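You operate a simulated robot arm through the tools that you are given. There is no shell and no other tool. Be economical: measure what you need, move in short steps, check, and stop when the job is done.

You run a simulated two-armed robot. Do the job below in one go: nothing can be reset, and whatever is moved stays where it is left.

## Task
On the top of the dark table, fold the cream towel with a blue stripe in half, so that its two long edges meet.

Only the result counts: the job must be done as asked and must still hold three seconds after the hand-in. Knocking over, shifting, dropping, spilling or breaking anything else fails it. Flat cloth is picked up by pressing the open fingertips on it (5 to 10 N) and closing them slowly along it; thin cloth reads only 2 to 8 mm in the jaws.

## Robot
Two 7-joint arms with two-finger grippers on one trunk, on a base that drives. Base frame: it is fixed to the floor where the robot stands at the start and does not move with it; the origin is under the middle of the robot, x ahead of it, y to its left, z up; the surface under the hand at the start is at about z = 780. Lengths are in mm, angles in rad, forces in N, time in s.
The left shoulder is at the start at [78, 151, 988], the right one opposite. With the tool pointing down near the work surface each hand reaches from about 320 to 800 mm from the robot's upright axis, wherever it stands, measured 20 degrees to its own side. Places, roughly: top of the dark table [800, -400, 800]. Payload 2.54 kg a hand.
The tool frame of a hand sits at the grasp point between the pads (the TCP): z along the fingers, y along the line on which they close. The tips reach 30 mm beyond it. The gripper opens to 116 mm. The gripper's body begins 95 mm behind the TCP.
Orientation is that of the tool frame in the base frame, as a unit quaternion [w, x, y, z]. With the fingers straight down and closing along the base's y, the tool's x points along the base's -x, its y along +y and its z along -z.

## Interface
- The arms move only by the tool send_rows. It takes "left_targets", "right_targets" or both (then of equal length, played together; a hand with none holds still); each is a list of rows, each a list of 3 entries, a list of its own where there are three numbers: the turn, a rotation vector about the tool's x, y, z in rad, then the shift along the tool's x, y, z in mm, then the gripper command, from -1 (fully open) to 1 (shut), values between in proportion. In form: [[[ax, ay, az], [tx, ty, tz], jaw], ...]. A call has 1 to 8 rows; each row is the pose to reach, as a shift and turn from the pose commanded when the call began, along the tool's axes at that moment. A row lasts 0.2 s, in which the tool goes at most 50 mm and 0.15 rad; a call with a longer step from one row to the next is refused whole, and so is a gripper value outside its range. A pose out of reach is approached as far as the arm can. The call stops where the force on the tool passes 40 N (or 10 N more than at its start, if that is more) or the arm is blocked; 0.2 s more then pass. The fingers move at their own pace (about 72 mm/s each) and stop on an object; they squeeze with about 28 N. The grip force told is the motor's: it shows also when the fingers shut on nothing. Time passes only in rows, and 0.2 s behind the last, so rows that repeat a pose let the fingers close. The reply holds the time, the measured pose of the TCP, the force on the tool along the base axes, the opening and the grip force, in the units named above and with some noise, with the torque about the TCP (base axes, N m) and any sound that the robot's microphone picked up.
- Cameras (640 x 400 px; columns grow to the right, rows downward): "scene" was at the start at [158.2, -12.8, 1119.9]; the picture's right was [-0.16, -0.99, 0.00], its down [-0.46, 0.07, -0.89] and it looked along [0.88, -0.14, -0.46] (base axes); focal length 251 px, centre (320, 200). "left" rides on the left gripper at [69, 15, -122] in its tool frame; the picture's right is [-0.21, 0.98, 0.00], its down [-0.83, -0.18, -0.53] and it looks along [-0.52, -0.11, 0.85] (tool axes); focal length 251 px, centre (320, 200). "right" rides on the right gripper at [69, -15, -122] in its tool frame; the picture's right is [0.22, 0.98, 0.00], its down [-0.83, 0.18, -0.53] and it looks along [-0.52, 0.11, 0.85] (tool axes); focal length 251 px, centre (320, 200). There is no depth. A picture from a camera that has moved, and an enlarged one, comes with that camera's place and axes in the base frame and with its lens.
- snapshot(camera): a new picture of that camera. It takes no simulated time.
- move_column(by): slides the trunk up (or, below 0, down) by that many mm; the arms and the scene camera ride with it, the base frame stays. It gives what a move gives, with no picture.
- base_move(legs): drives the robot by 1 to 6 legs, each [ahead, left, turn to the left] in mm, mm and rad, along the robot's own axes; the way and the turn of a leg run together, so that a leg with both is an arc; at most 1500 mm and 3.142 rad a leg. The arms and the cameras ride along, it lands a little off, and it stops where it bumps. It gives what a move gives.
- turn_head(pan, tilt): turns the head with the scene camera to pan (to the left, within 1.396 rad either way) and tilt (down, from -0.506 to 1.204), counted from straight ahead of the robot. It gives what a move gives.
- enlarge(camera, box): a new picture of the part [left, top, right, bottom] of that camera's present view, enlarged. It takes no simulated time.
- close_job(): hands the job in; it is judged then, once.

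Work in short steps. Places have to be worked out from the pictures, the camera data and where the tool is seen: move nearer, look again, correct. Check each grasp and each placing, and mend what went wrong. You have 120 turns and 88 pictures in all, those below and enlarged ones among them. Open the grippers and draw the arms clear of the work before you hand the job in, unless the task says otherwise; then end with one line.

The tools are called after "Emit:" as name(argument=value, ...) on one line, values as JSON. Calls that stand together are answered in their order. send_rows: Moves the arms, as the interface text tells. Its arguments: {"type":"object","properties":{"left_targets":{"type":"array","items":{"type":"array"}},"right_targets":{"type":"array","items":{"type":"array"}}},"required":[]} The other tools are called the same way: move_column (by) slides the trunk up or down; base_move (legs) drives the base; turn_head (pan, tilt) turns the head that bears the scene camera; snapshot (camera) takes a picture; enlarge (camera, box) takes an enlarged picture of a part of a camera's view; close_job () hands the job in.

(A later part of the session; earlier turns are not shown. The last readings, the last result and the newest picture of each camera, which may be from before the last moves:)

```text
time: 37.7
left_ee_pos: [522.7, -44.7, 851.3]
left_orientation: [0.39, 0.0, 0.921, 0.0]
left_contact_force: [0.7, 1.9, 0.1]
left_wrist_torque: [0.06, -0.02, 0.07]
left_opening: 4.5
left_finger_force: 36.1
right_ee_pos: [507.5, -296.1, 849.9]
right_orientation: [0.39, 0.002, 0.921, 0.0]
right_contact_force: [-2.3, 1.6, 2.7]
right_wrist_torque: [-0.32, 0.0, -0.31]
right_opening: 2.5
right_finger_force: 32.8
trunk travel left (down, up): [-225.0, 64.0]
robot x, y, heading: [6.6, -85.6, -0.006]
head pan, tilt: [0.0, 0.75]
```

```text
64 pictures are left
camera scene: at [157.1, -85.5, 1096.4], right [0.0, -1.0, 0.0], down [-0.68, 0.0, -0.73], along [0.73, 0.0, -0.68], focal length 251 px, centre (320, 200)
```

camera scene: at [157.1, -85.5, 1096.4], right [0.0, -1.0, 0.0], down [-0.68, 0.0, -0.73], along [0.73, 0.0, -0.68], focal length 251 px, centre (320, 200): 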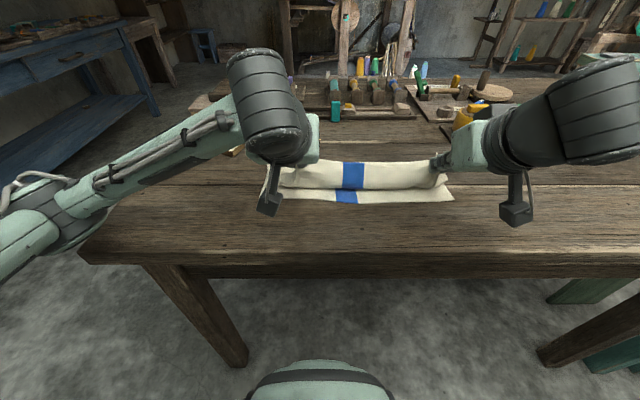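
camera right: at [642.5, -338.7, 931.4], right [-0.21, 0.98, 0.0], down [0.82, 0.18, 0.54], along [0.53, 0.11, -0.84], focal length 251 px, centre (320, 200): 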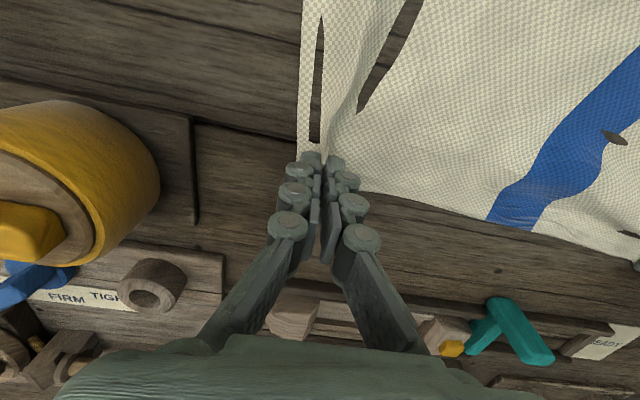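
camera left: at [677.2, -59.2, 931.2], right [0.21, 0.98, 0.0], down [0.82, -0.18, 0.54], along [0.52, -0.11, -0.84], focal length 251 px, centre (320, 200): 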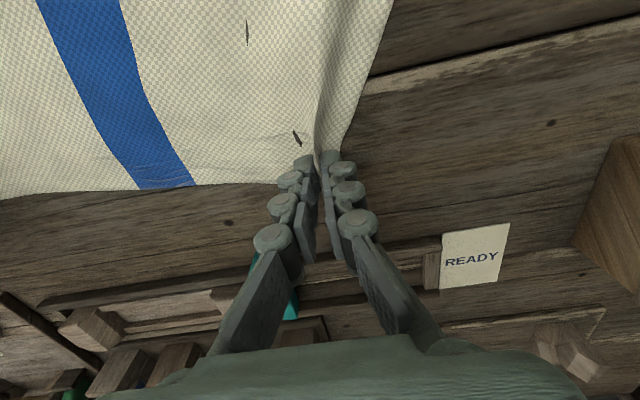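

Good so far. I lower the rest of the way, then check with the cameras before releasing.

Emit:
send_rows(left_targets=[[[0, 0, 0], [9, 0, 4], 1], [[0, 0, 0], [18, 0, 8], 1], [[0, 0, 0], [26, 0, 11], 1], [[0, 0, 0], [34, 0, 15], 1], [[0, 0, 0], [34, 0, 15], 1]], right_targets=[[[0, 0, 0], [9, 0, 4], 1], [[0, 0, 0], [18, 0, 8], 1], [[0, 0, 0], [26, 0, 11], 1], [[0, 0, 0], [34.5, 0, 13], 1], [[0, 0, 0], [34.5, 0, 13], 1]])

Emit:
snapshot(camera="scene")

Emit:
snapshot(camera="left")

Emit:
snapshot(camera="right")

```text
time: 38.9
left_ee_pos: [515.1, -46.3, 836.8]
left_orientation: [0.41, 0.001, 0.912, 0.005]
left_contact_force: [-1.9, -0.7, -1.3]
left_wrist_torque: [-0.12, 0.09, -0.15]
left_opening: 0.5
left_finger_force: 24.0
right_ee_pos: [504.0, -298.2, 817.8]
right_orientation: [0.392, 0.003, 0.92, 0.005]
right_contact_force: [0.5, 2.0, -0.3]
right_wrist_torque: [-0.02, -0.04, -0.03]
right_opening: 5.0
right_finger_force: 26.8
right hand out of reach, approached as far as the arm can: row 2, 3, 4, 5
trunk travel left (down, up): [-225.0, 64.0]
robot x, y, heading: [7.3, -85.8, -0.003]
head pan, tilt: [0.0, 0.75]
```

```text
63 pictures are left
camera scene: at [154.2, -91.4, 1099.2], right [0.0, -1.0, -0.01], down [-0.68, 0.01, -0.73], along [0.73, 0.0, -0.68], focal length 251 px, centre (320, 200)
```

scene: 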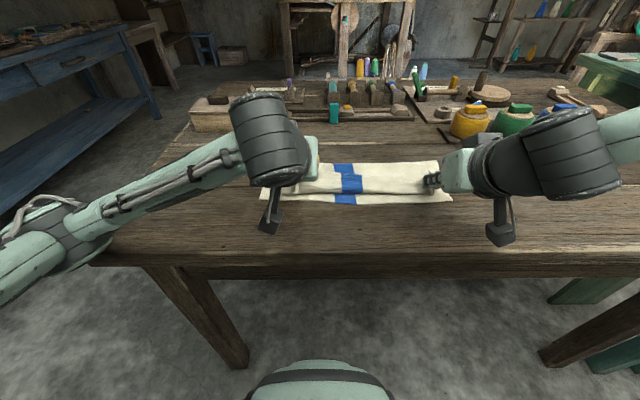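

```text
62 pictures are left
camera left: at [378.8, -32.5, 865.8], right [0.14, 0.98, 0.17], down [0.15, -0.19, 0.97], along [0.98, -0.11, -0.17], focal length 251 px, centre (320, 200)
```

left: 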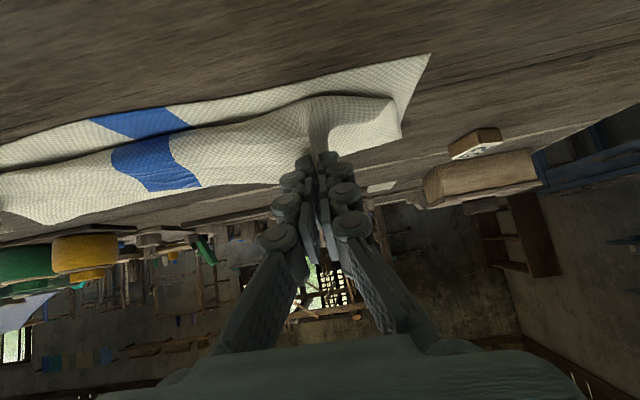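

```text
61 pictures are left
camera right: at [367.4, -312.5, 853.2], right [-0.15, 0.98, -0.14], down [0.19, 0.17, 0.97], along [0.97, 0.11, -0.21], focal length 251 px, centre (320, 200)
```

right: 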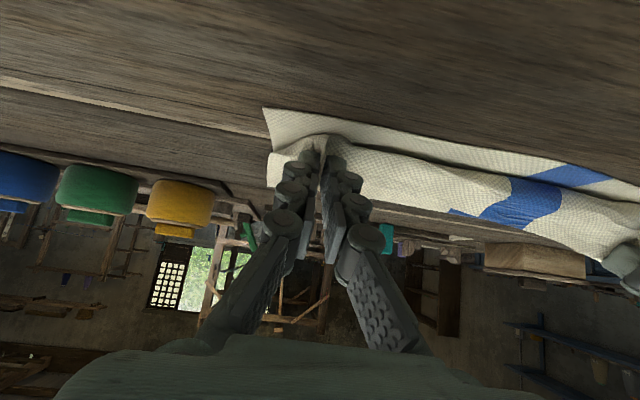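

The left arm hung up about 20 mm high: the head tilted slightly, so its elbow is probably touching the table's edge. I back the left command off upward to relieve that, then drive the base back about 15 mm so the edges meet before I release.

Emit:
send_rows(left_targets=[[[0, 0, 0], [-8, 0, -8], 1], [[0, 0, 0], [-16, 0, -16], 1], [[0, 0, 0], [-16, 0, -16], 1]])

Emit:
base_move(legs=[[-16, 0, 0]])

Emit:
snapshot(camera="scene")

```text
time: 39.7
left_ee_pos: [508.8, -44.8, 837.7]
left_orientation: [0.39, 0.001, 0.921, -0.001]
left_contact_force: [-3.5, -2.2, 3.0]
left_wrist_torque: [-0.1, -0.05, -0.16]
left_opening: 1.3
left_finger_force: 26.3
right_ee_pos: [504.5, -292.7, 815.0]
right_orientation: [0.39, 0.001, 0.921, 0.001]
right_contact_force: [0.8, 0.8, -0.9]
right_wrist_torque: [-0.02, -0.05, -0.03]
right_opening: 5.6
right_finger_force: 30.5
trunk travel left (down, up): [-225.0, 64.0]
robot x, y, heading: [7.5, -90.3, -0.0]
head pan, tilt: [0.0, 0.75]
```

```text
time: 40.5
left_ee_pos: [493.5, -44.1, 839.2]
left_orientation: [0.39, 0.0, 0.921, -0.001]
left_contact_force: [1.5, -2.0, -1.6]
left_wrist_torque: [0.0, -0.04, 0.05]
left_opening: 5.0
left_finger_force: 35.6
right_ee_pos: [489.3, -293.0, 815.2]
right_orientation: [0.39, 0.002, 0.921, 0.001]
right_contact_force: [-1.6, -0.4, 1.9]
right_wrist_torque: [0.08, 0.01, 0.07]
right_opening: 1.2
right_finger_force: 26.3
trunk travel left (down, up): [-225.0, 64.0]
robot x, y, heading: [-8.5, -90.4, -0.001]
head pan, tilt: [0.0, 0.75]
```

```text
60 pictures are left
camera scene: at [141.1, -85.3, 1096.4], right [0.0, -1.0, 0.0], down [-0.68, 0.0, -0.73], along [0.73, 0.0, -0.68], focal length 251 px, centre (320, 200)
```

scene: 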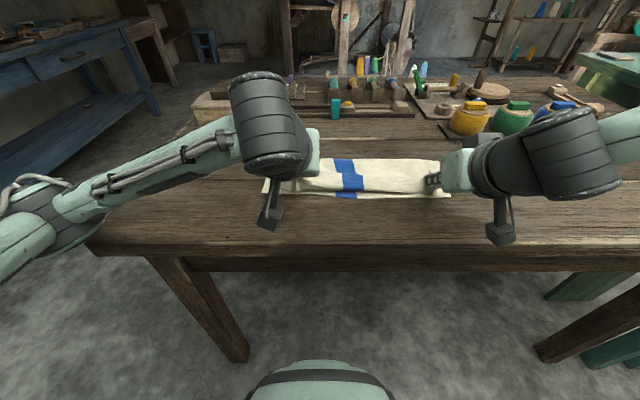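

The strain has cleared and the edges nearly meet. I release both and draw the fingers straight back.

Emit:
send_rows(left_targets=[[[0, 0, 0], [0, 0, 0], 0.8], [[0, 0, 0], [0, 0, 0], 0.6], [[0, 0, 0], [0, 0, 0], 0.4], [[0, 0, 0], [0, 0, 0], 0.4], [[0, 0, 0], [-5, 0, -20], 0.4], [[0, 0, 0], [-10, 0, -45], 0.4], [[0, 0, 0], [-20, 0, -75], 0.4], [[0, 0, 0], [-40, 0, -110], 0.4]], right_targets=[[[0, 0, 0], [0, 0, 0], 0.8], [[0, 0, 0], [0, 0, 0], 0.6], [[0, 0, 0], [0, 0, 0], 0.4], [[0, 0, 0], [0, 0, 0], 0.4], [[0, 0, 0], [-10, 0, -15], 0.4], [[0, 0, 0], [-30, 0, -35], 0.4], [[0, 0, 0], [-50, 0, -55], 0.4], [[0, 0, 0], [-80, 0, -75], 0.4]])

Emit:
snapshot(camera="scene")

```text
time: 42.3
left_ee_pos: [443.7, -44.0, 943.6]
left_orientation: [0.389, 0.001, 0.921, -0.001]
left_contact_force: [0.0, 0.8, 0.5]
left_wrist_torque: [-0.02, -0.02, 0.01]
left_opening: 35.0
left_finger_force: 0.1
right_ee_pos: [491.1, -295.6, 926.6]
right_orientation: [0.39, 0.001, 0.921, 0.002]
right_contact_force: [0.5, 1.0, -0.2]
right_wrist_torque: [0.0, -0.04, 0.02]
right_opening: 34.8
right_finger_force: 0.0
right hand out of reach, approached as far as the arm can: row 5
trunk travel left (down, up): [-225.0, 64.0]
robot x, y, heading: [-12.1, -85.1, -0.005]
head pan, tilt: [0.0, 0.75]
```

```text
59 pictures are left
camera scene: at [141.1, -85.4, 1096.3], right [0.0, -1.0, 0.0], down [-0.68, 0.0, -0.73], along [0.73, 0.0, -0.68], focal length 251 px, centre (320, 200)
```

scene: 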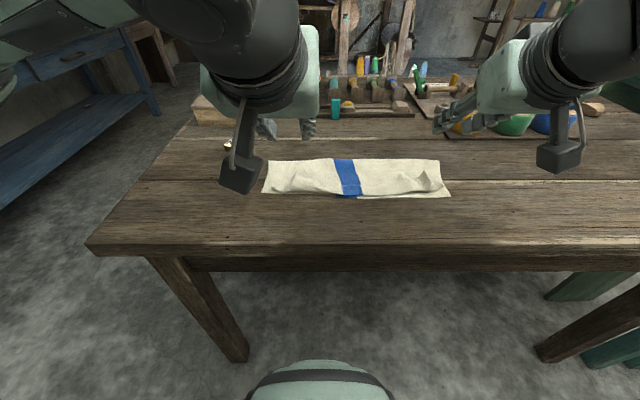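

The fold landed well. I enlarge the view to check how the edges line up.

Emit:
enlarge(camera="scene", box=[240, 140, 480, 215])

```text
2.67 times, centred on (360, 178) of scene
camera zoom: at [141.1, -85.4, 1096.3], right [0.0, -1.0, 0.0], down [-0.68, 0.0, -0.73], along [0.73, 0.0, -0.68], focal length 670 px, centre (213, 260)
```

zoom: 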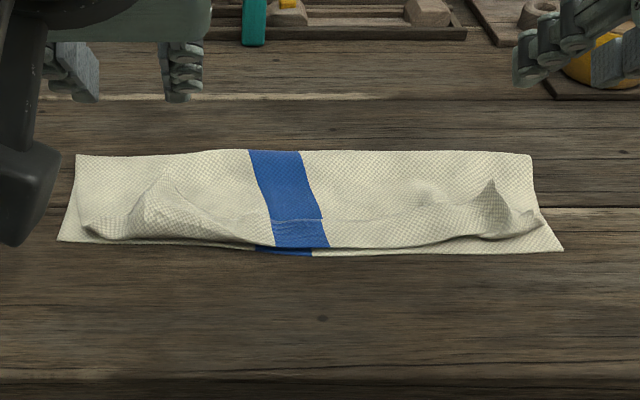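

The top edge lies within about 10 mm of the bottom one, but the corners are puckered. I turn both hands back to vertical above the cloth for closer wrist views.

Emit:
send_rows(left_targets=[[[0, 0.13, 0], [-10, 0, -3], 0.4], [[0, 0.26, 0], [-20, 0, -6], 0.4], [[0, 0.4, 0], [-30, 0, -9], 0.4], [[0, 0.53, 0], [-42, 0, -13], 0.4], [[0, 0.67, 0], [-42, 0, -13], 0.4], [[0, 0.8, 0], [-42, 0, -13], 0.4]], right_targets=[[[0, 0.13, 0], [-7, 0, -7], 0.4], [[0, 0.26, 0], [-14, 0, -14], 0.4], [[0, 0.4, 0], [-21, 0, -21], 0.4], [[0, 0.53, 0], [-28, 0, -28], 0.4], [[0, 0.67, 0], [-28, 0, -28], 0.4], [[0, 0.8, 0], [-28, 0, -28], 0.4]])

Emit:
snapshot(camera="left")

Emit:
snapshot(camera="right")

```text
time: 43.7
left_ee_pos: [464.8, -44.2, 983.0]
left_orientation: [-0.001, 0.001, 1.0, -0.001]
left_contact_force: [0.2, -0.5, 0.0]
left_wrist_torque: [-0.02, -0.01, -0.04]
left_opening: 34.9
left_finger_force: 0.0
right_ee_pos: [490.2, -293.1, 964.2]
right_orientation: [-0.001, 0.0, 1.0, 0.002]
right_contact_force: [0.3, -0.5, 0.2]
right_wrist_torque: [0.0, 0.04, -0.04]
right_opening: 34.8
right_finger_force: 0.0
trunk travel left (down, up): [-225.0, 64.0]
robot x, y, heading: [-10.4, -83.4, -0.002]
head pan, tilt: [0.0, 0.75]
```

```text
57 pictures are left
camera left: at [396.2, -28.9, 1104.8], right [0.22, 0.98, 0.0], down [0.83, -0.18, 0.53], along [0.52, -0.12, -0.85], focal length 251 px, centre (320, 200)
```

left: 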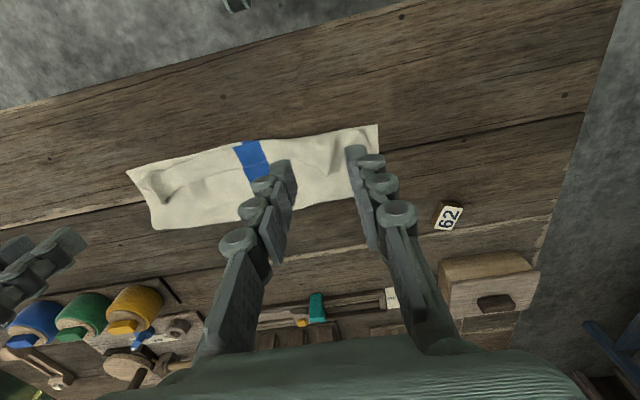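

```text
56 pictures are left
camera right: at [421.7, -309.3, 1086.2], right [-0.21, 0.98, 0.0], down [0.83, 0.18, 0.53], along [0.52, 0.12, -0.85], focal length 251 px, centre (320, 200)
```

right: 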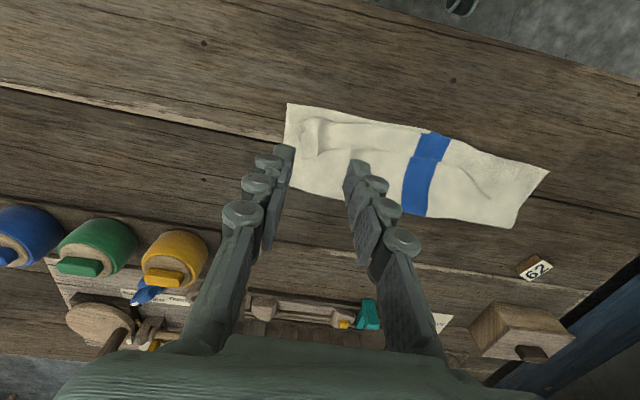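

Emit:
enlarge(camera="right", box=[270, 90, 430, 190])

Emit:
enlarge(camera="right", box=[400, 110, 560, 240])

Emit:
enlarge(camera="left", box=[220, 110, 400, 222])

```text
4.00 times, centred on (350, 140) of right
camera zoom: at [421.7, -309.3, 1086.2], right [-0.21, 0.98, 0.0], down [0.83, 0.18, 0.53], along [0.52, 0.12, -0.85], focal length 1006 px, centre (200, 440)
```

zoom: 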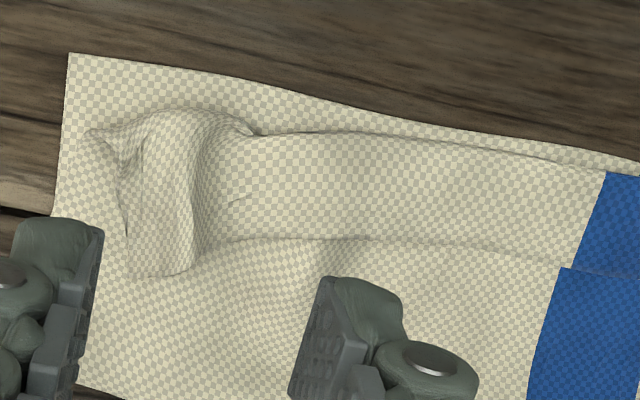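

```text
3.08 times, centred on (480, 175) of right
camera zoom: at [421.7, -309.3, 1086.2], right [-0.21, 0.98, 0.0], down [0.83, 0.18, 0.53], along [0.52, 0.12, -0.85], focal length 774 px, centre (-172, 277)
```

zoom: 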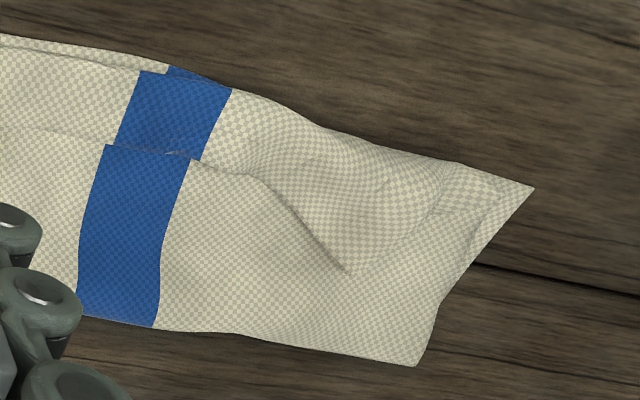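

```text
3.56 times, centred on (310, 166) of left
camera zoom: at [396.2, -28.9, 1104.8], right [0.22, 0.98, 0.0], down [0.83, -0.18, 0.53], along [0.52, -0.12, -0.85], focal length 894 px, centre (356, 321)
```

zoom: 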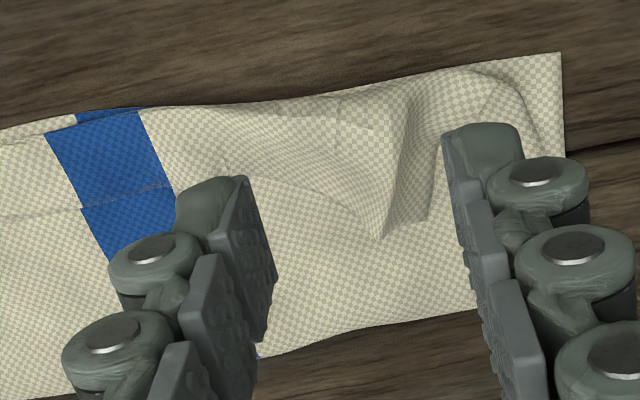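

The close-up shows the free edge rolled back on top of the cloth, about 40 mm, with pinched ridges at about (551,-48) and (540,-285). The cloth is now turned the right way up for regripping, so I'll take those ridges from above and move the hands over them.

Emit:
send_rows(left_targets=[[[0, 0, 0], [-20, 0, 10], 0.31], [[0, 0, 0], [-40, -2, 30], 0.31], [[0, 0, 0], [-60, -4, 55], 0.31], [[0, 0, 0], [-78, -4, 85], 0.31], [[0, 0, 0], [-78, -4, 115], 0.31], [[0, 0, 0], [-78, -4, 143], 0.31]], right_targets=[[[0, 0, 0], [-10, 1, 10], 0.31], [[0, 0, 0], [-20, 3, 25], 0.31], [[0, 0, 0], [-32, 5, 45], 0.31], [[0, 0, 0], [-42, 6, 70], 0.31], [[0, 0, 0], [-42, 6, 97], 0.31], [[0, 0, 0], [-42, 6, 124], 0.31]])

Emit:
snapshot(camera="left")

Emit:
snapshot(camera="right")

```text
time: 45.1
left_ee_pos: [540.5, -48.4, 840.3]
left_orientation: [0.0, 0.001, 1.0, -0.001]
left_contact_force: [0.2, -0.3, 0.5]
left_wrist_torque: [-0.04, 0.01, 0.0]
left_opening: 39.7
left_finger_force: 0.1
right_ee_pos: [531.8, -287.1, 841.7]
right_orientation: [0.0, 0.002, 1.0, 0.002]
right_contact_force: [-0.2, 0.2, -0.8]
right_wrist_torque: [0.02, 0.03, -0.02]
right_opening: 39.9
right_finger_force: 0.1
trunk travel left (down, up): [-225.0, 64.0]
robot x, y, heading: [-9.3, -88.2, 0.003]
head pan, tilt: [0.0, 0.75]
```

```text
52 pictures are left
camera left: at [472.7, -33.1, 962.1], right [0.22, 0.98, 0.0], down [0.83, -0.18, 0.53], along [0.52, -0.12, -0.85], focal length 251 px, centre (320, 200)
```

left: 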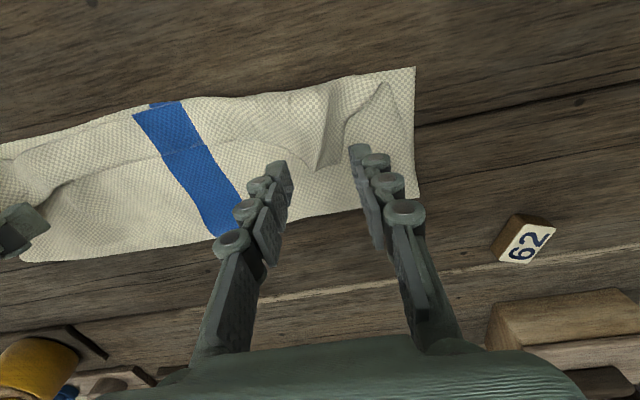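

```text
51 pictures are left
camera right: at [463.6, -301.9, 963.3], right [-0.21, 0.98, 0.0], down [0.83, 0.18, 0.53], along [0.52, 0.12, -0.85], focal length 251 px, centre (320, 200)
```

right: 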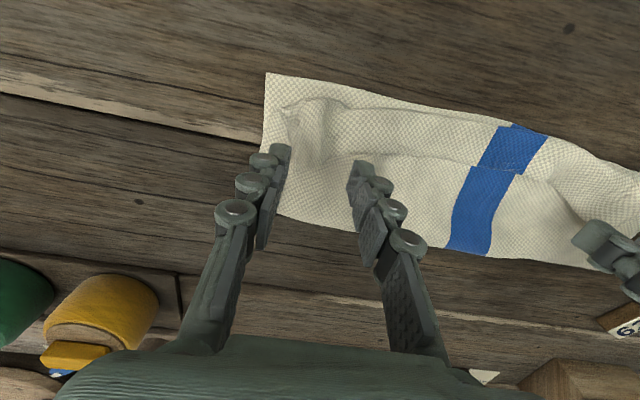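

Both ridges lie between the fingers. I lower until the tips just skim the cloth, then close.

Emit:
send_rows(left_targets=[[[0, 0, 0], [0, 0, 10], 0.31], [[0, 0, 0], [0, 0, 20], 0.31], [[0, 0, 0], [0, 0, 25], 0.31], [[0, 0, 0], [0, 0, 27], 0.31]], right_targets=[[[0, 0, 0], [0, 0, 10], 0.31], [[0, 0, 0], [0, 0, 20], 0.31], [[0, 0, 0], [0, 0, 25], 0.31], [[0, 0, 0], [0, 0, 27], 0.31]])

Emit:
send_rows(left_targets=[[[0, 0, 0], [0, 0, 0], 0.45], [[0, 0, 0], [0, 0, 0], 0.6], [[0, 0, 0], [0, 0, 0], 0.72], [[0, 0, 0], [0, 0, 0], 0.86], [[0, 0, 0], [0, 0, 0], 1], [[0, 0, 0], [0, 0, 0], 1]], right_targets=[[[0, 0, 0], [0, 0, 0], 0.45], [[0, 0, 0], [0, 0, 0], 0.6], [[0, 0, 0], [0, 0, 0], 0.72], [[0, 0, 0], [0, 0, 0], 0.86], [[0, 0, 0], [0, 0, 0], 1], [[0, 0, 0], [0, 0, 0], 1]])

Emit:
snapshot(camera="left")

Emit:
snapshot(camera="right")

```text
time: 46.1
left_ee_pos: [541.6, -47.5, 812.7]
left_orientation: [0.0, 0.0, 1.0, 0.001]
left_contact_force: [-1.0, 0.6, 0.0]
left_wrist_torque: [-0.01, 0.0, 0.02]
left_opening: 40.0
left_finger_force: 0.1
right_ee_pos: [533.3, -287.4, 814.0]
right_orientation: [0.0, 0.0, 1.0, 0.002]
right_contact_force: [0.2, 0.1, 0.4]
right_wrist_torque: [0.04, 0.01, 0.02]
right_opening: 40.0
right_finger_force: 0.1
trunk travel left (down, up): [-225.0, 64.0]
robot x, y, heading: [-8.6, -85.9, -0.001]
head pan, tilt: [0.0, 0.75]
```

```text
time: 47.5
left_ee_pos: [542.5, -47.9, 813.1]
left_orientation: [0.0, 0.002, 1.0, -0.001]
left_contact_force: [-0.1, -0.2, -0.7]
left_wrist_torque: [0.29, 0.02, 0.05]
left_opening: 1.5
left_finger_force: 24.0
right_ee_pos: [532.4, -287.7, 814.6]
right_orientation: [0.0, 0.001, 1.0, 0.002]
right_contact_force: [0.0, 1.4, -0.4]
right_wrist_torque: [0.1, -0.06, -0.06]
right_opening: 3.0
right_finger_force: 25.0
trunk travel left (down, up): [-225.0, 64.0]
robot x, y, heading: [-4.5, -85.1, -0.003]
head pan, tilt: [0.0, 0.75]
```

```text
50 pictures are left
camera left: at [473.3, -33.7, 935.0], right [0.22, 0.98, 0.0], down [0.83, -0.18, 0.53], along [0.52, -0.12, -0.85], focal length 251 px, centre (320, 200)
```

left: 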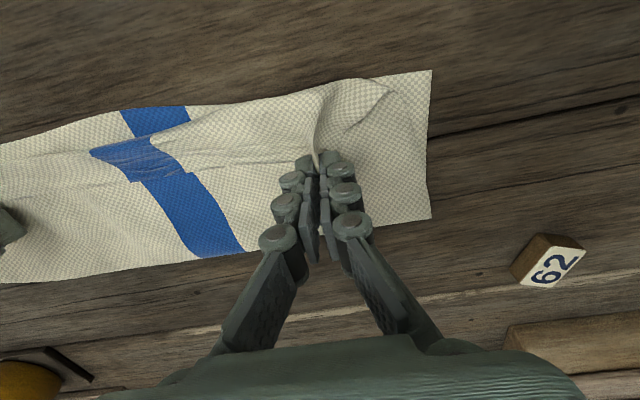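

```text
49 pictures are left
camera right: at [463.7, -302.8, 936.3], right [-0.21, 0.98, 0.0], down [0.83, 0.18, 0.54], along [0.52, 0.12, -0.84], focal length 251 px, centre (320, 200)
```

right: 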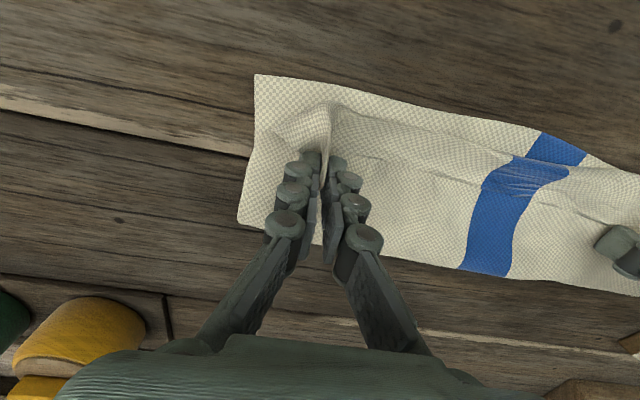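

Both caught something, at 1.5 and 3.0 mm. I lift 70 mm straight up to see what comes along.

Emit:
send_rows(left_targets=[[[0, 0, 0], [0, 0, -10], 1], [[0, 0, 0], [0, 0, -20], 1], [[0, 0, 0], [0, 0, -32], 1], [[0, 0, 0], [0, 0, -45], 1], [[0, 0, 0], [0, 0, -58], 1], [[0, 0, 0], [0, 0, -70], 1]], right_targets=[[[0, 0, 0], [0, 0, -10], 1], [[0, 0, 0], [0, 0, -20], 1], [[0, 0, 0], [0, 0, -32], 1], [[0, 0, 0], [0, 0, -45], 1], [[0, 0, 0], [0, 0, -58], 1], [[0, 0, 0], [0, 0, -70], 1]])

Emit:
snapshot(camera="scene")

Emit:
snapshot(camera="left")

Emit:
snapshot(camera="right")

```text
time: 48.9
left_ee_pos: [542.3, -47.1, 882.2]
left_orientation: [0.001, 0.0, 1.0, 0.0]
left_contact_force: [0.2, -1.8, -0.8]
left_wrist_torque: [-0.02, 0.0, 0.02]
left_opening: 2.7
left_finger_force: 24.8
right_ee_pos: [532.3, -287.8, 884.0]
right_orientation: [0.0, 0.001, 1.0, 0.001]
right_contact_force: [0.1, 1.4, -1.8]
right_wrist_torque: [0.04, 0.01, -0.06]
right_opening: 5.3
right_finger_force: 29.4
trunk travel left (down, up): [-225.0, 64.0]
robot x, y, heading: [-9.3, -85.0, 0.004]
head pan, tilt: [0.0, 0.75]
```

```text
48 pictures are left
camera scene: at [141.3, -85.3, 1096.3], right [0.0, -1.0, 0.0], down [-0.68, 0.0, -0.73], along [0.73, 0.0, -0.68], focal length 251 px, centre (320, 200)
```

scene: 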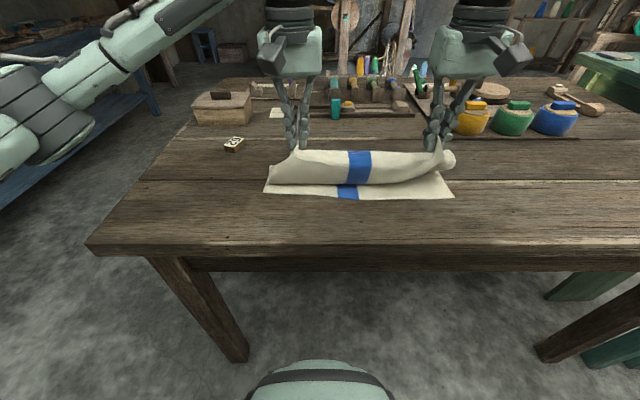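

```text
47 pictures are left
camera left: at [473.3, -32.8, 1003.9], right [0.22, 0.98, 0.0], down [0.83, -0.18, 0.53], along [0.52, -0.12, -0.85], focal length 251 px, centre (320, 200)
```

left: 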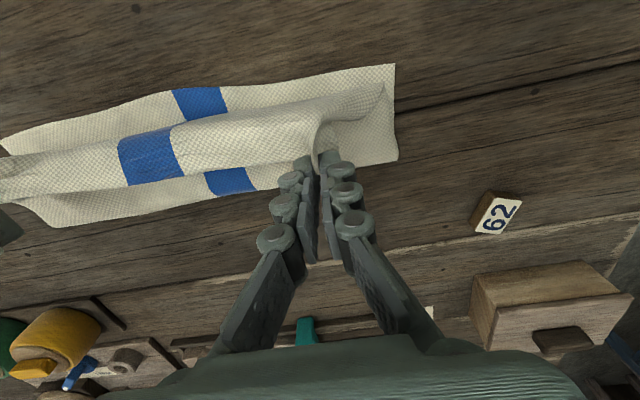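

```text
46 pictures are left
camera right: at [463.4, -302.8, 1005.9], right [-0.21, 0.98, 0.0], down [0.83, 0.18, 0.53], along [0.52, 0.12, -0.84], focal length 251 px, centre (320, 200)
```

right: 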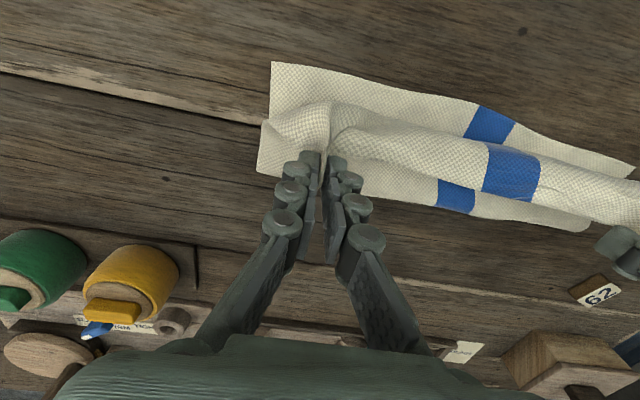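

I hold the hem, but with this grip direction the cloth always leaves the fingers toward the robot and bulges, which is what rolls the hem. I'll unfold the towel flat again, then regrip by pinching the very edge with the fingers closing along x. First I lift and drive ahead.

Emit:
send_rows(left_targets=[[[0, 0, 0], [0, 0, -15], 1], [[0, 0, 0], [-5, 0, -30], 1], [[0, 0, 0], [-10, 0, -45], 1], [[0, 0, 0], [-15, 0, -60], 1]], right_targets=[[[0, 0, 0], [0, 0, -15], 1], [[0, 0, 0], [-5, 0, -30], 1], [[0, 0, 0], [-10, 0, -45], 1], [[0, 0, 0], [-15, 0, -60], 1]])

Emit:
base_move(legs=[[78, 0, 0]])

Emit:
send_rows(left_targets=[[[0, 0, 0], [-18, 4, 5], 1], [[0, 0, 0], [-36, 8, 15], 1], [[0, 0, 0], [-54, 8, 30], 1], [[0, 0, 0], [-72, 8, 48], 1], [[0, 0, 0], [-90, 8, 70], 1], [[0, 0, 0], [-106, 8, 92], 1], [[0, 0, 0], [-118, 8, 112], 1]], right_targets=[[[0, 0, 0], [-18, -4, 5], 1], [[0, 0, 0], [-36, -8, 15], 1], [[0, 0, 0], [-54, -12, 30], 1], [[0, 0, 0], [-72, -12, 48], 1], [[0, 0, 0], [-90, -12, 70], 1], [[0, 0, 0], [-106, -12, 92], 1], [[0, 0, 0], [-118, -12, 112], 1]])

Emit:
snapshot(camera="scene")

```text
time: 49.9
left_ee_pos: [555.4, -48.8, 944.3]
left_orientation: [0.0, 0.001, 1.0, 0.0]
left_contact_force: [0.6, -1.5, -1.2]
left_wrist_torque: [0.03, -0.04, 0.03]
left_opening: 4.1
left_finger_force: 28.1
right_ee_pos: [547.1, -288.5, 942.5]
right_orientation: [0.0, 0.001, 1.0, 0.002]
right_contact_force: [0.4, -0.6, 2.2]
right_wrist_torque: [0.5, -0.04, -0.06]
right_opening: 0.9
right_finger_force: 24.3
trunk travel left (down, up): [-225.0, 64.0]
robot x, y, heading: [-5.5, -87.9, -0.0]
head pan, tilt: [0.0, 0.75]
```

```text
time: 50.9
left_ee_pos: [634.4, -49.2, 943.7]
left_orientation: [-0.001, 0.0, 1.0, 0.0]
left_contact_force: [-0.5, -0.9, 2.8]
left_wrist_torque: [-0.17, 0.07, -0.03]
left_opening: 0.8
left_finger_force: 24.2
right_ee_pos: [625.1, -288.0, 942.4]
right_orientation: [0.0, 0.001, 1.0, 0.001]
right_contact_force: [0.5, 1.2, -1.2]
right_wrist_torque: [-0.09, -0.02, -0.06]
right_opening: 4.5
right_finger_force: 32.4
trunk travel left (down, up): [-225.0, 64.0]
robot x, y, heading: [68.9, -87.2, 0.001]
head pan, tilt: [0.0, 0.75]
```

```text
time: 52.5
left_ee_pos: [750.9, -44.9, 828.9]
left_orientation: [-0.001, 0.005, 1.0, -0.003]
left_contact_force: [-3.4, -29.0, 0.2]
left_wrist_torque: [-0.86, 0.13, 0.28]
left_opening: 2.3
left_finger_force: 27.5
right_ee_pos: [722.6, -308.0, 834.3]
right_orientation: [0.002, 0.0, 1.0, 0.006]
right_contact_force: [3.7, 29.4, -0.4]
right_wrist_torque: [0.81, -0.14, -0.52]
right_opening: 6.9
right_finger_force: 27.7
right hand out of reach, approached as far as the arm can: row 6, 7
trunk travel left (down, up): [-225.0, 64.0]
robot x, y, heading: [66.0, -91.6, -0.001]
head pan, tilt: [0.0, 0.75]
```

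```text
45 pictures are left
camera scene: at [219.5, -85.6, 1096.2], right [0.0, -1.0, 0.0], down [-0.68, 0.0, -0.73], along [0.73, 0.0, -0.68], focal length 251 px, centre (320, 200)
```

scene: 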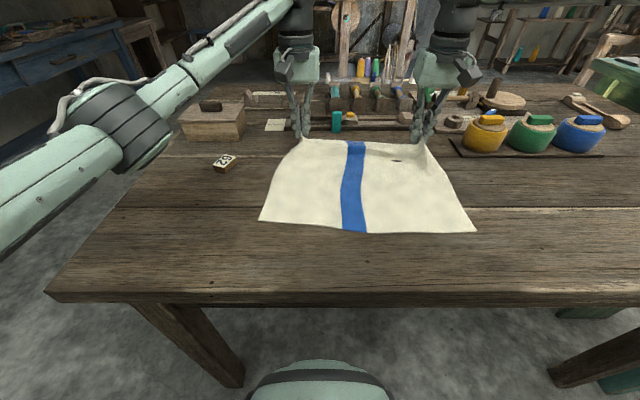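

The towel is unfolded again, but the hands are tensioning it sideways at 29 N. I ease that, lower and release.

Emit:
send_rows(left_targets=[[[0, 0, 0], [2, -6, 3], 1], [[0, 0, 0], [2, -9, 8], 1], [[0, 0, 0], [2, -9, 12], 1], [[0, 0, 0], [2, -9, 12], 0.6], [[0, 0, 0], [2, -9, 12], 0.2], [[0, 0, 0], [2, -9, 12], -0.2], [[0, 0, 0], [2, -9, -15], -0.2], [[0, 0, 0], [2, -9, -45], -0.2]], right_targets=[[[0, 0, 0], [2, 6, 5], 1], [[0, 0, 0], [2, 9, 10], 1], [[0, 0, 0], [2, 9, 15], 1], [[0, 0, 0], [2, 9, 15], 0.6], [[0, 0, 0], [2, 9, 15], 0.2], [[0, 0, 0], [2, 9, 15], -0.2], [[0, 0, 0], [2, 9, -15], -0.2], [[0, 0, 0], [2, 9, -45], -0.2]])

Emit:
snapshot(camera="scene")

Emit:
snapshot(camera="left")

Emit:
snapshot(camera="right")

```text
time: 54.3
left_ee_pos: [750.5, -49.1, 875.9]
left_orientation: [0.0, 0.002, 1.0, -0.001]
left_contact_force: [0.8, -0.3, -0.1]
left_wrist_torque: [-0.01, -0.01, -0.01]
left_opening: 69.8
left_finger_force: 0.1
right_ee_pos: [718.1, -304.8, 878.7]
right_orientation: [0.0, 0.001, 1.0, 0.002]
right_contact_force: [0.7, -0.4, 0.0]
right_wrist_torque: [-0.02, 0.01, 0.05]
right_opening: 69.9
right_finger_force: 0.0
right hand out of reach, approached as far as the arm can: row 2, 3, 4, 5, 6
trunk travel left (down, up): [-225.0, 64.0]
robot x, y, heading: [68.0, -85.3, -0.001]
head pan, tilt: [0.0, 0.75]
```

```text
44 pictures are left
camera scene: at [218.8, -85.4, 1096.3], right [0.0, -1.0, 0.0], down [-0.68, 0.0, -0.73], along [0.73, 0.0, -0.68], focal length 251 px, centre (320, 200)
```

scene: 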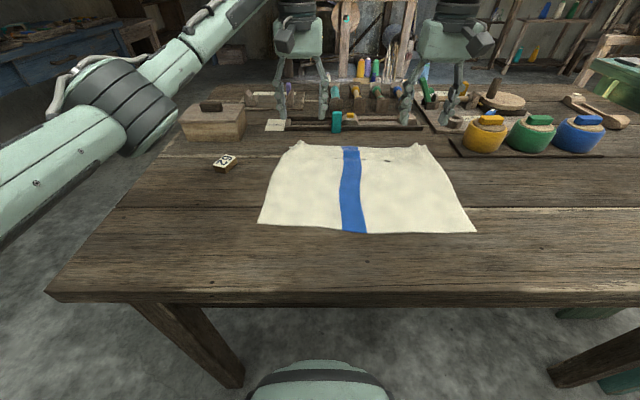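

```text
43 pictures are left
camera left: at [681.4, -34.4, 997.5], right [0.22, 0.98, 0.0], down [0.83, -0.18, 0.53], along [0.52, -0.12, -0.85], focal length 251 px, centre (320, 200)
```

left: 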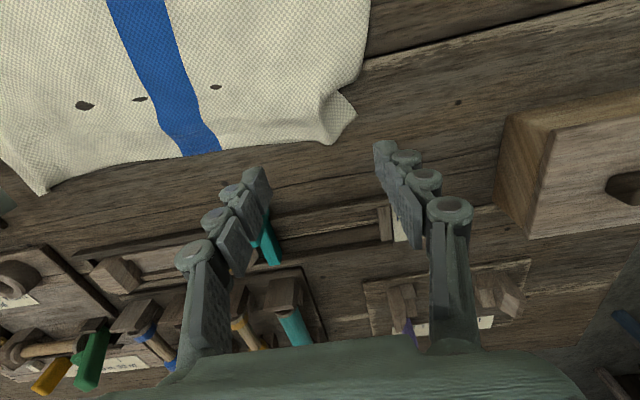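

```text
42 pictures are left
camera right: at [649.2, -319.4, 999.6], right [-0.21, 0.98, 0.0], down [0.83, 0.18, 0.53], along [0.52, 0.12, -0.84], focal length 251 px, centre (320, 200)
```

right: 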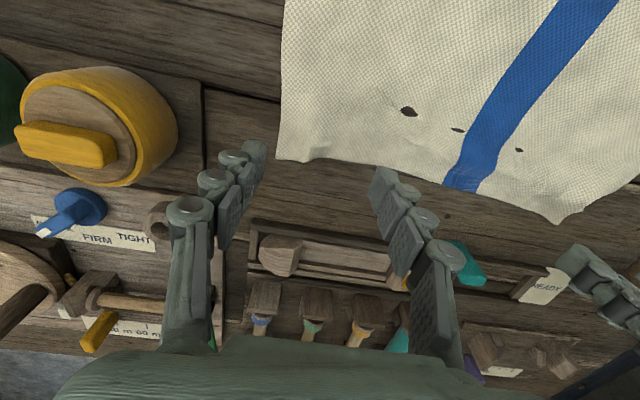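

The towel is flat again, with the far edge at x≈750 and the near corners at (503,20) and (482,-339). I nudge the base ahead and left for reach, then turn both grippers 90° so they close along x.

Emit:
base_move(legs=[[18, 35, 0]])

Emit:
send_rows(left_targets=[[[0, 0, 0.15], [5, -5, -8], 0], [[0, 0, 0.3], [10, -10, -16], 0], [[0, 0, 0.45], [10, -20, -24], 0], [[0, 0, 0.6], [10, -25, -30], 0], [[0, 0, 0.75], [10, -30, -30], 0], [[0, 0, 0.9], [10, -35, -30], 0], [[0, 0, 1.05], [10, -35, -30], 0], [[0, 0, 1.2], [10, -35, -30], 0]], right_targets=[[[0, 0, -0.15], [5, -5, -8], 0], [[0, 0, -0.3], [10, -10, -16], 0], [[0, 0, -0.45], [10, -20, -24], 0], [[0, 0, -0.6], [10, -25, -30], 0], [[0, 0, -0.75], [10, -30, -30], 0], [[0, 0, -0.9], [10, -35, -30], 0], [[0, 0, -1.05], [10, -35, -30], 0], [[0, 0, -1.2], [10, -35, -30], 0]])

Emit:
send_rows(left_targets=[[[0, 0, 0.13], [0, 0, 0], 0], [[0, 0, 0.25], [0, 0, 0], 0], [[0, 0, 0.37], [0, 0, 0], 0]], right_targets=[[[0, 0, -0.13], [0, 0, 0], 0], [[0, 0, -0.25], [0, 0, 0], 0], [[0, 0, -0.37], [0, 0, 0], 0]])

Emit:
snapshot(camera="scene")

```text
time: 55.3
left_ee_pos: [767.9, -16.1, 876.2]
left_orientation: [0.0, 0.001, 1.0, 0.0]
left_contact_force: [-0.4, 0.2, 0.1]
left_wrist_torque: [0.0, 0.03, 0.02]
left_opening: 69.7
left_finger_force: 0.0
right_ee_pos: [736.5, -269.9, 877.2]
right_orientation: [0.0, 0.001, 1.0, 0.002]
right_contact_force: [1.3, -0.4, 0.5]
right_wrist_torque: [-0.03, -0.01, 0.0]
right_opening: 69.8
right_finger_force: 0.2
trunk travel left (down, up): [-225.0, 64.0]
robot x, y, heading: [86.2, -56.2, -0.002]
head pan, tilt: [0.0, 0.75]
```

```text
time: 57.1
left_ee_pos: [757.1, -50.0, 905.1]
left_orientation: [0.0, 0.566, 0.824, 0.001]
left_contact_force: [-0.3, -0.3, 0.7]
left_wrist_torque: [-0.02, 0.05, 0.01]
left_opening: 58.1
left_finger_force: 0.0
right_ee_pos: [548.9, -162.9, 870.6]
right_orientation: [0.009, -0.539, 0.842, -0.018]
right_contact_force: [1.2, -0.3, 0.2]
right_wrist_torque: [0.01, 0.05, -0.02]
right_opening: 57.9
right_finger_force: 0.0
right hand out of reach, approached as far as the arm can: row 4, 5, 6, 7, 8
trunk travel left (down, up): [-225.0, 64.0]
robot x, y, heading: [84.9, -51.8, 0.003]
head pan, tilt: [0.0, 0.75]
```

```text
time: 57.9
left_ee_pos: [757.6, -50.6, 906.3]
left_orientation: [0.0, 0.708, 0.706, -0.002]
left_contact_force: [0.2, -0.4, 0.0]
left_wrist_torque: [0.01, -0.01, 0.01]
left_opening: 58.1
left_finger_force: 0.0
right_ee_pos: [460.3, -110.2, 855.7]
right_orientation: [0.011, -0.674, 0.738, -0.026]
right_contact_force: [0.4, 0.0, 0.6]
right_wrist_torque: [-0.01, 0.0, -0.01]
right_opening: 57.9
right_finger_force: 0.1
right hand out of reach, approached as far as the arm can: row 1, 2, 3
trunk travel left (down, up): [-225.0, 64.0]
robot x, y, heading: [85.9, -55.2, 0.001]
head pan, tilt: [0.0, 0.75]
```

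```text
41 pictures are left
camera scene: at [237.0, -51.8, 1096.3], right [0.0, -1.0, 0.0], down [-0.68, 0.0, -0.73], along [0.73, 0.0, -0.68], focal length 251 px, centre (320, 200)
```

scene: 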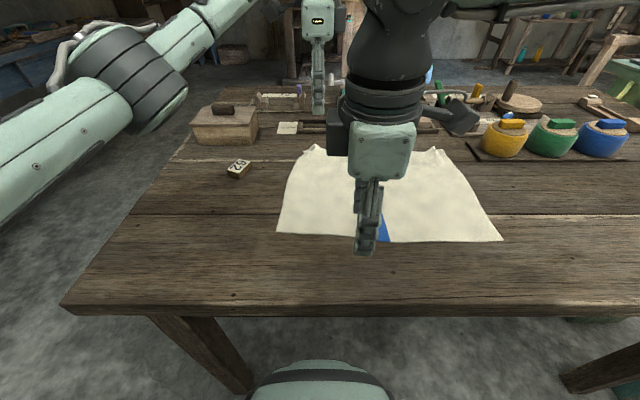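

The left turned fine, but the right wrist hits a limit in that direction and swung inward. I raise it, unwind it while moving back to its own side, and will turn it the other way.

Emit:
send_rows(right_targets=[[[0, 0, 0.1], [10, 0, -20], 0], [[0, 0, 0.25], [30, 0, -40], 0], [[0, 0, 0.4], [55, -10, -55], 0], [[0, 0, 0.55], [85, -20, -65], 0], [[0, 0, 0.7], [115, -30, -65], 0], [[0, 0, 0.85], [140, -40, -65], 0], [[0, 0, 1.0], [160, -55, -65], 0], [[0, 0, 1.15], [180, -70, -65], 0]])

Emit:
send_rows(right_targets=[[[0, 0, 0.15], [0, 0, 0], 0], [[0, 0, 0.3], [0, 0, 0], 0], [[0, 0, 0.45], [0, 0, 0], 0], [[0, 0, 0.6], [0, 0, 0], 0], [[0, 0, 0.75], [0, 0, 0], 0], [[0, 0, 0.9], [0, 0, 0], 0], [[0, 0, 1.05], [0, 0, 0], 0], [[0, 0, 1.2], [0, 0, 0], 0]])

```text
time: 59.7
left_ee_pos: [758.3, -51.1, 905.1]
left_orientation: [0.0, 0.707, 0.708, -0.001]
left_contact_force: [0.7, -0.1, 0.0]
left_wrist_torque: [0.01, 0.0, 0.0]
left_opening: 58.0
left_finger_force: 0.0
right_ee_pos: [513.3, -291.0, 925.4]
right_orientation: [0.016, -0.177, 0.984, -0.014]
right_contact_force: [0.0, -0.1, 0.5]
right_wrist_torque: [0.03, -0.03, -0.04]
right_opening: 58.0
right_finger_force: 0.2
trunk travel left (down, up): [-225.0, 64.0]
robot x, y, heading: [84.1, -53.8, 0.001]
head pan, tilt: [0.0, 0.75]
```

```text
time: 61.5
left_ee_pos: [756.5, -49.5, 905.4]
left_orientation: [0.0, 0.707, 0.707, 0.0]
left_contact_force: [0.2, -0.1, -0.2]
left_wrist_torque: [-0.02, 0.0, -0.01]
left_opening: 58.2
left_finger_force: 0.1
right_ee_pos: [513.2, -291.9, 926.9]
right_orientation: [0.02, 0.409, 0.912, -0.002]
right_contact_force: [-0.1, 1.0, 0.7]
right_wrist_torque: [0.04, 0.01, 0.02]
right_opening: 58.1
right_finger_force: 0.0
trunk travel left (down, up): [-225.0, 64.0]
robot x, y, heading: [86.1, -53.6, 0.001]
head pan, tilt: [0.0, 0.75]
```

The right is unwinding well this way. I finish its 90° turn while carrying it out to the right far corner.

Emit:
send_rows(right_targets=[[[0, 0, 0.1], [-19, 18.5, 0], 0], [[0, 0, 0.2], [-38, 37, 0], 0], [[0, 0, 0.3], [-57, 55.5, 0], 0], [[0, 0, 0.4], [-76, 74, 5], 0], [[0, 0, 0.5], [-96, 92.5, 10], 0], [[0, 0, 0.6], [-115, 111, 15], 0], [[0, 0, 0.67], [-134, 130, 20], 0], [[0, 0, 0.73], [-153, 148, 25], 0]])

Emit:
snapshot(camera="right")

Emit:
snapshot(camera="left")

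```text
time: 63.3
left_ee_pos: [757.7, -49.7, 904.8]
left_orientation: [0.0, 0.707, 0.707, 0.001]
left_contact_force: [0.5, -0.4, -0.3]
left_wrist_torque: [-0.01, -0.01, -0.02]
left_opening: 57.9
left_finger_force: 0.1
right_ee_pos: [729.0, -305.7, 909.2]
right_orientation: [0.019, 0.708, 0.706, 0.005]
right_contact_force: [-0.4, 0.1, 0.0]
right_wrist_torque: [-0.01, 0.01, 0.02]
right_opening: 57.8
right_finger_force: 0.1
trunk travel left (down, up): [-225.0, 64.0]
robot x, y, heading: [86.4, -51.6, 0.001]
head pan, tilt: [0.0, 0.75]
```

```text
40 pictures are left
camera right: at [709.7, -234.3, 1029.3], right [0.98, 0.21, 0.03], down [0.16, -0.82, 0.56], along [0.14, -0.54, -0.83], focal length 251 px, centre (320, 200)
```

right: 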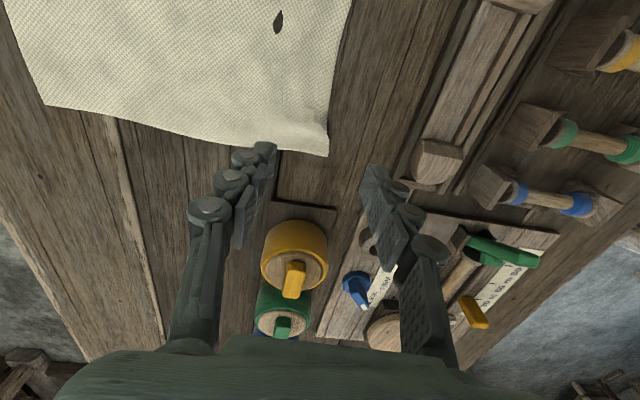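

```text
39 pictures are left
camera left: at [773.7, 18.2, 1026.6], right [0.98, -0.22, 0.0], down [-0.18, -0.83, 0.53], along [-0.12, -0.52, -0.85], focal length 251 px, centre (320, 200)
```

left: 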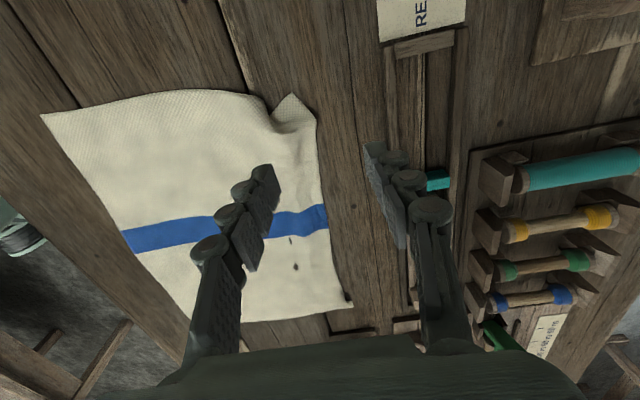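

The edge is at x≈752 near the left corner and x≈744 near the right one. I position each hand so one finger lands on the cloth and the other just beyond the edge, and descend.

Emit:
send_rows(left_targets=[[[0, 0, 0], [-5, -7, 15], 0.14], [[0, 0, 0], [-5, -14, 30], 0.14], [[0, 0, 0], [-5, -14, 48], 0.14], [[0, 0, 0], [-5, -14, 66], 0.14], [[0, 0, 0], [-5, -14, 82], 0.14], [[0, 0, 0], [-5, -14, 90], 0.14]], right_targets=[[[0, 0, 0], [-3, 3, 15], 0.14], [[0, 0, 0], [-6, 5, 30], 0.14], [[0, 0, 0], [-6, 5, 50], 0.14], [[0, 0, 0], [-6, 5, 70], 0.14], [[0, 0, 0], [-6, 5, 86], 0.14], [[0, 0, 0], [-6, 5, 94], 0.14]])

Emit:
snapshot(camera="right")

Emit:
snapshot(camera="left")

```text
time: 64.7
left_ee_pos: [743.5, -56.0, 816.4]
left_orientation: [0.0, 0.708, 0.706, 0.0]
left_contact_force: [-0.2, 0.8, -0.2]
left_wrist_torque: [0.02, -0.03, 0.01]
left_opening: 49.8
left_finger_force: 0.0
right_ee_pos: [734.0, -314.0, 816.6]
right_orientation: [0.019, 0.707, 0.707, 0.005]
right_contact_force: [1.1, -0.2, -0.2]
right_wrist_torque: [0.01, 0.02, 0.0]
right_opening: 49.6
right_finger_force: 0.1
trunk travel left (down, up): [-225.0, 64.0]
robot x, y, heading: [85.0, -50.5, -0.002]
head pan, tilt: [0.0, 0.75]
```

```text
38 pictures are left
camera right: at [714.7, -242.4, 935.6], right [0.98, 0.21, 0.03], down [0.16, -0.81, 0.56], along [0.14, -0.54, -0.83], focal length 251 px, centre (320, 200)
```

right: 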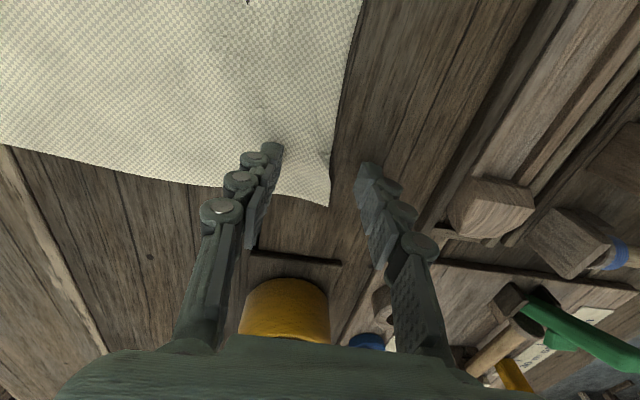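

```text
37 pictures are left
camera left: at [759.9, 13.0, 937.9], right [0.98, -0.22, 0.0], down [-0.18, -0.83, 0.53], along [-0.12, -0.52, -0.85], focal length 251 px, centre (320, 200)
```

left: 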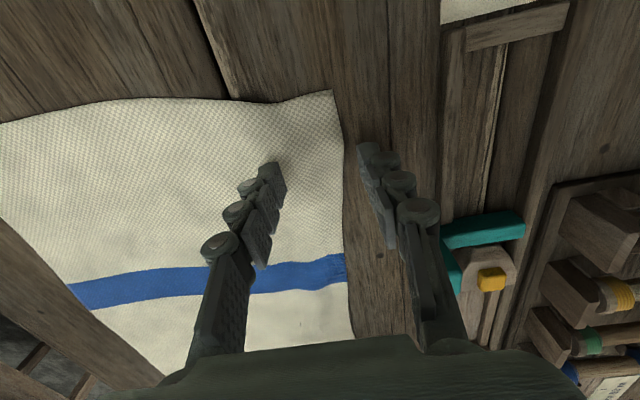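

The geometry is right: one finger is on the cloth and one just past the edge on each side. I press down gently.

Emit:
send_rows(left_targets=[[[0, 0, 0], [0, 0, 3], 0.14], [[0, 0, 0], [0, 0, 5], 0.14], [[0, 0, 0], [0, 0, 6], 0.14], [[0, 0, 0], [0, 0, 7], 0.14]], right_targets=[[[0, 0, 0], [0, 0, 3], 0.14], [[0, 0, 0], [0, 0, 5], 0.14], [[0, 0, 0], [0, 0, 6], 0.14], [[0, 0, 0], [0, 0, 7], 0.14]])

```text
time: 65.7
left_ee_pos: [744.3, -54.0, 810.6]
left_orientation: [0.001, 0.708, 0.706, 0.0]
left_contact_force: [-0.1, 0.5, 4.2]
left_wrist_torque: [0.0, 0.13, -0.01]
left_opening: 50.3
left_finger_force: 0.5
right_ee_pos: [734.3, -313.7, 811.3]
right_orientation: [0.02, 0.708, 0.706, 0.007]
right_contact_force: [-0.6, 1.4, 9.3]
right_wrist_torque: [0.08, 0.36, -0.06]
right_opening: 51.7
right_finger_force: 0.9
trunk travel left (down, up): [-225.0, 64.0]
robot x, y, heading: [85.1, -53.4, -0.001]
head pan, tilt: [0.0, 0.75]
```

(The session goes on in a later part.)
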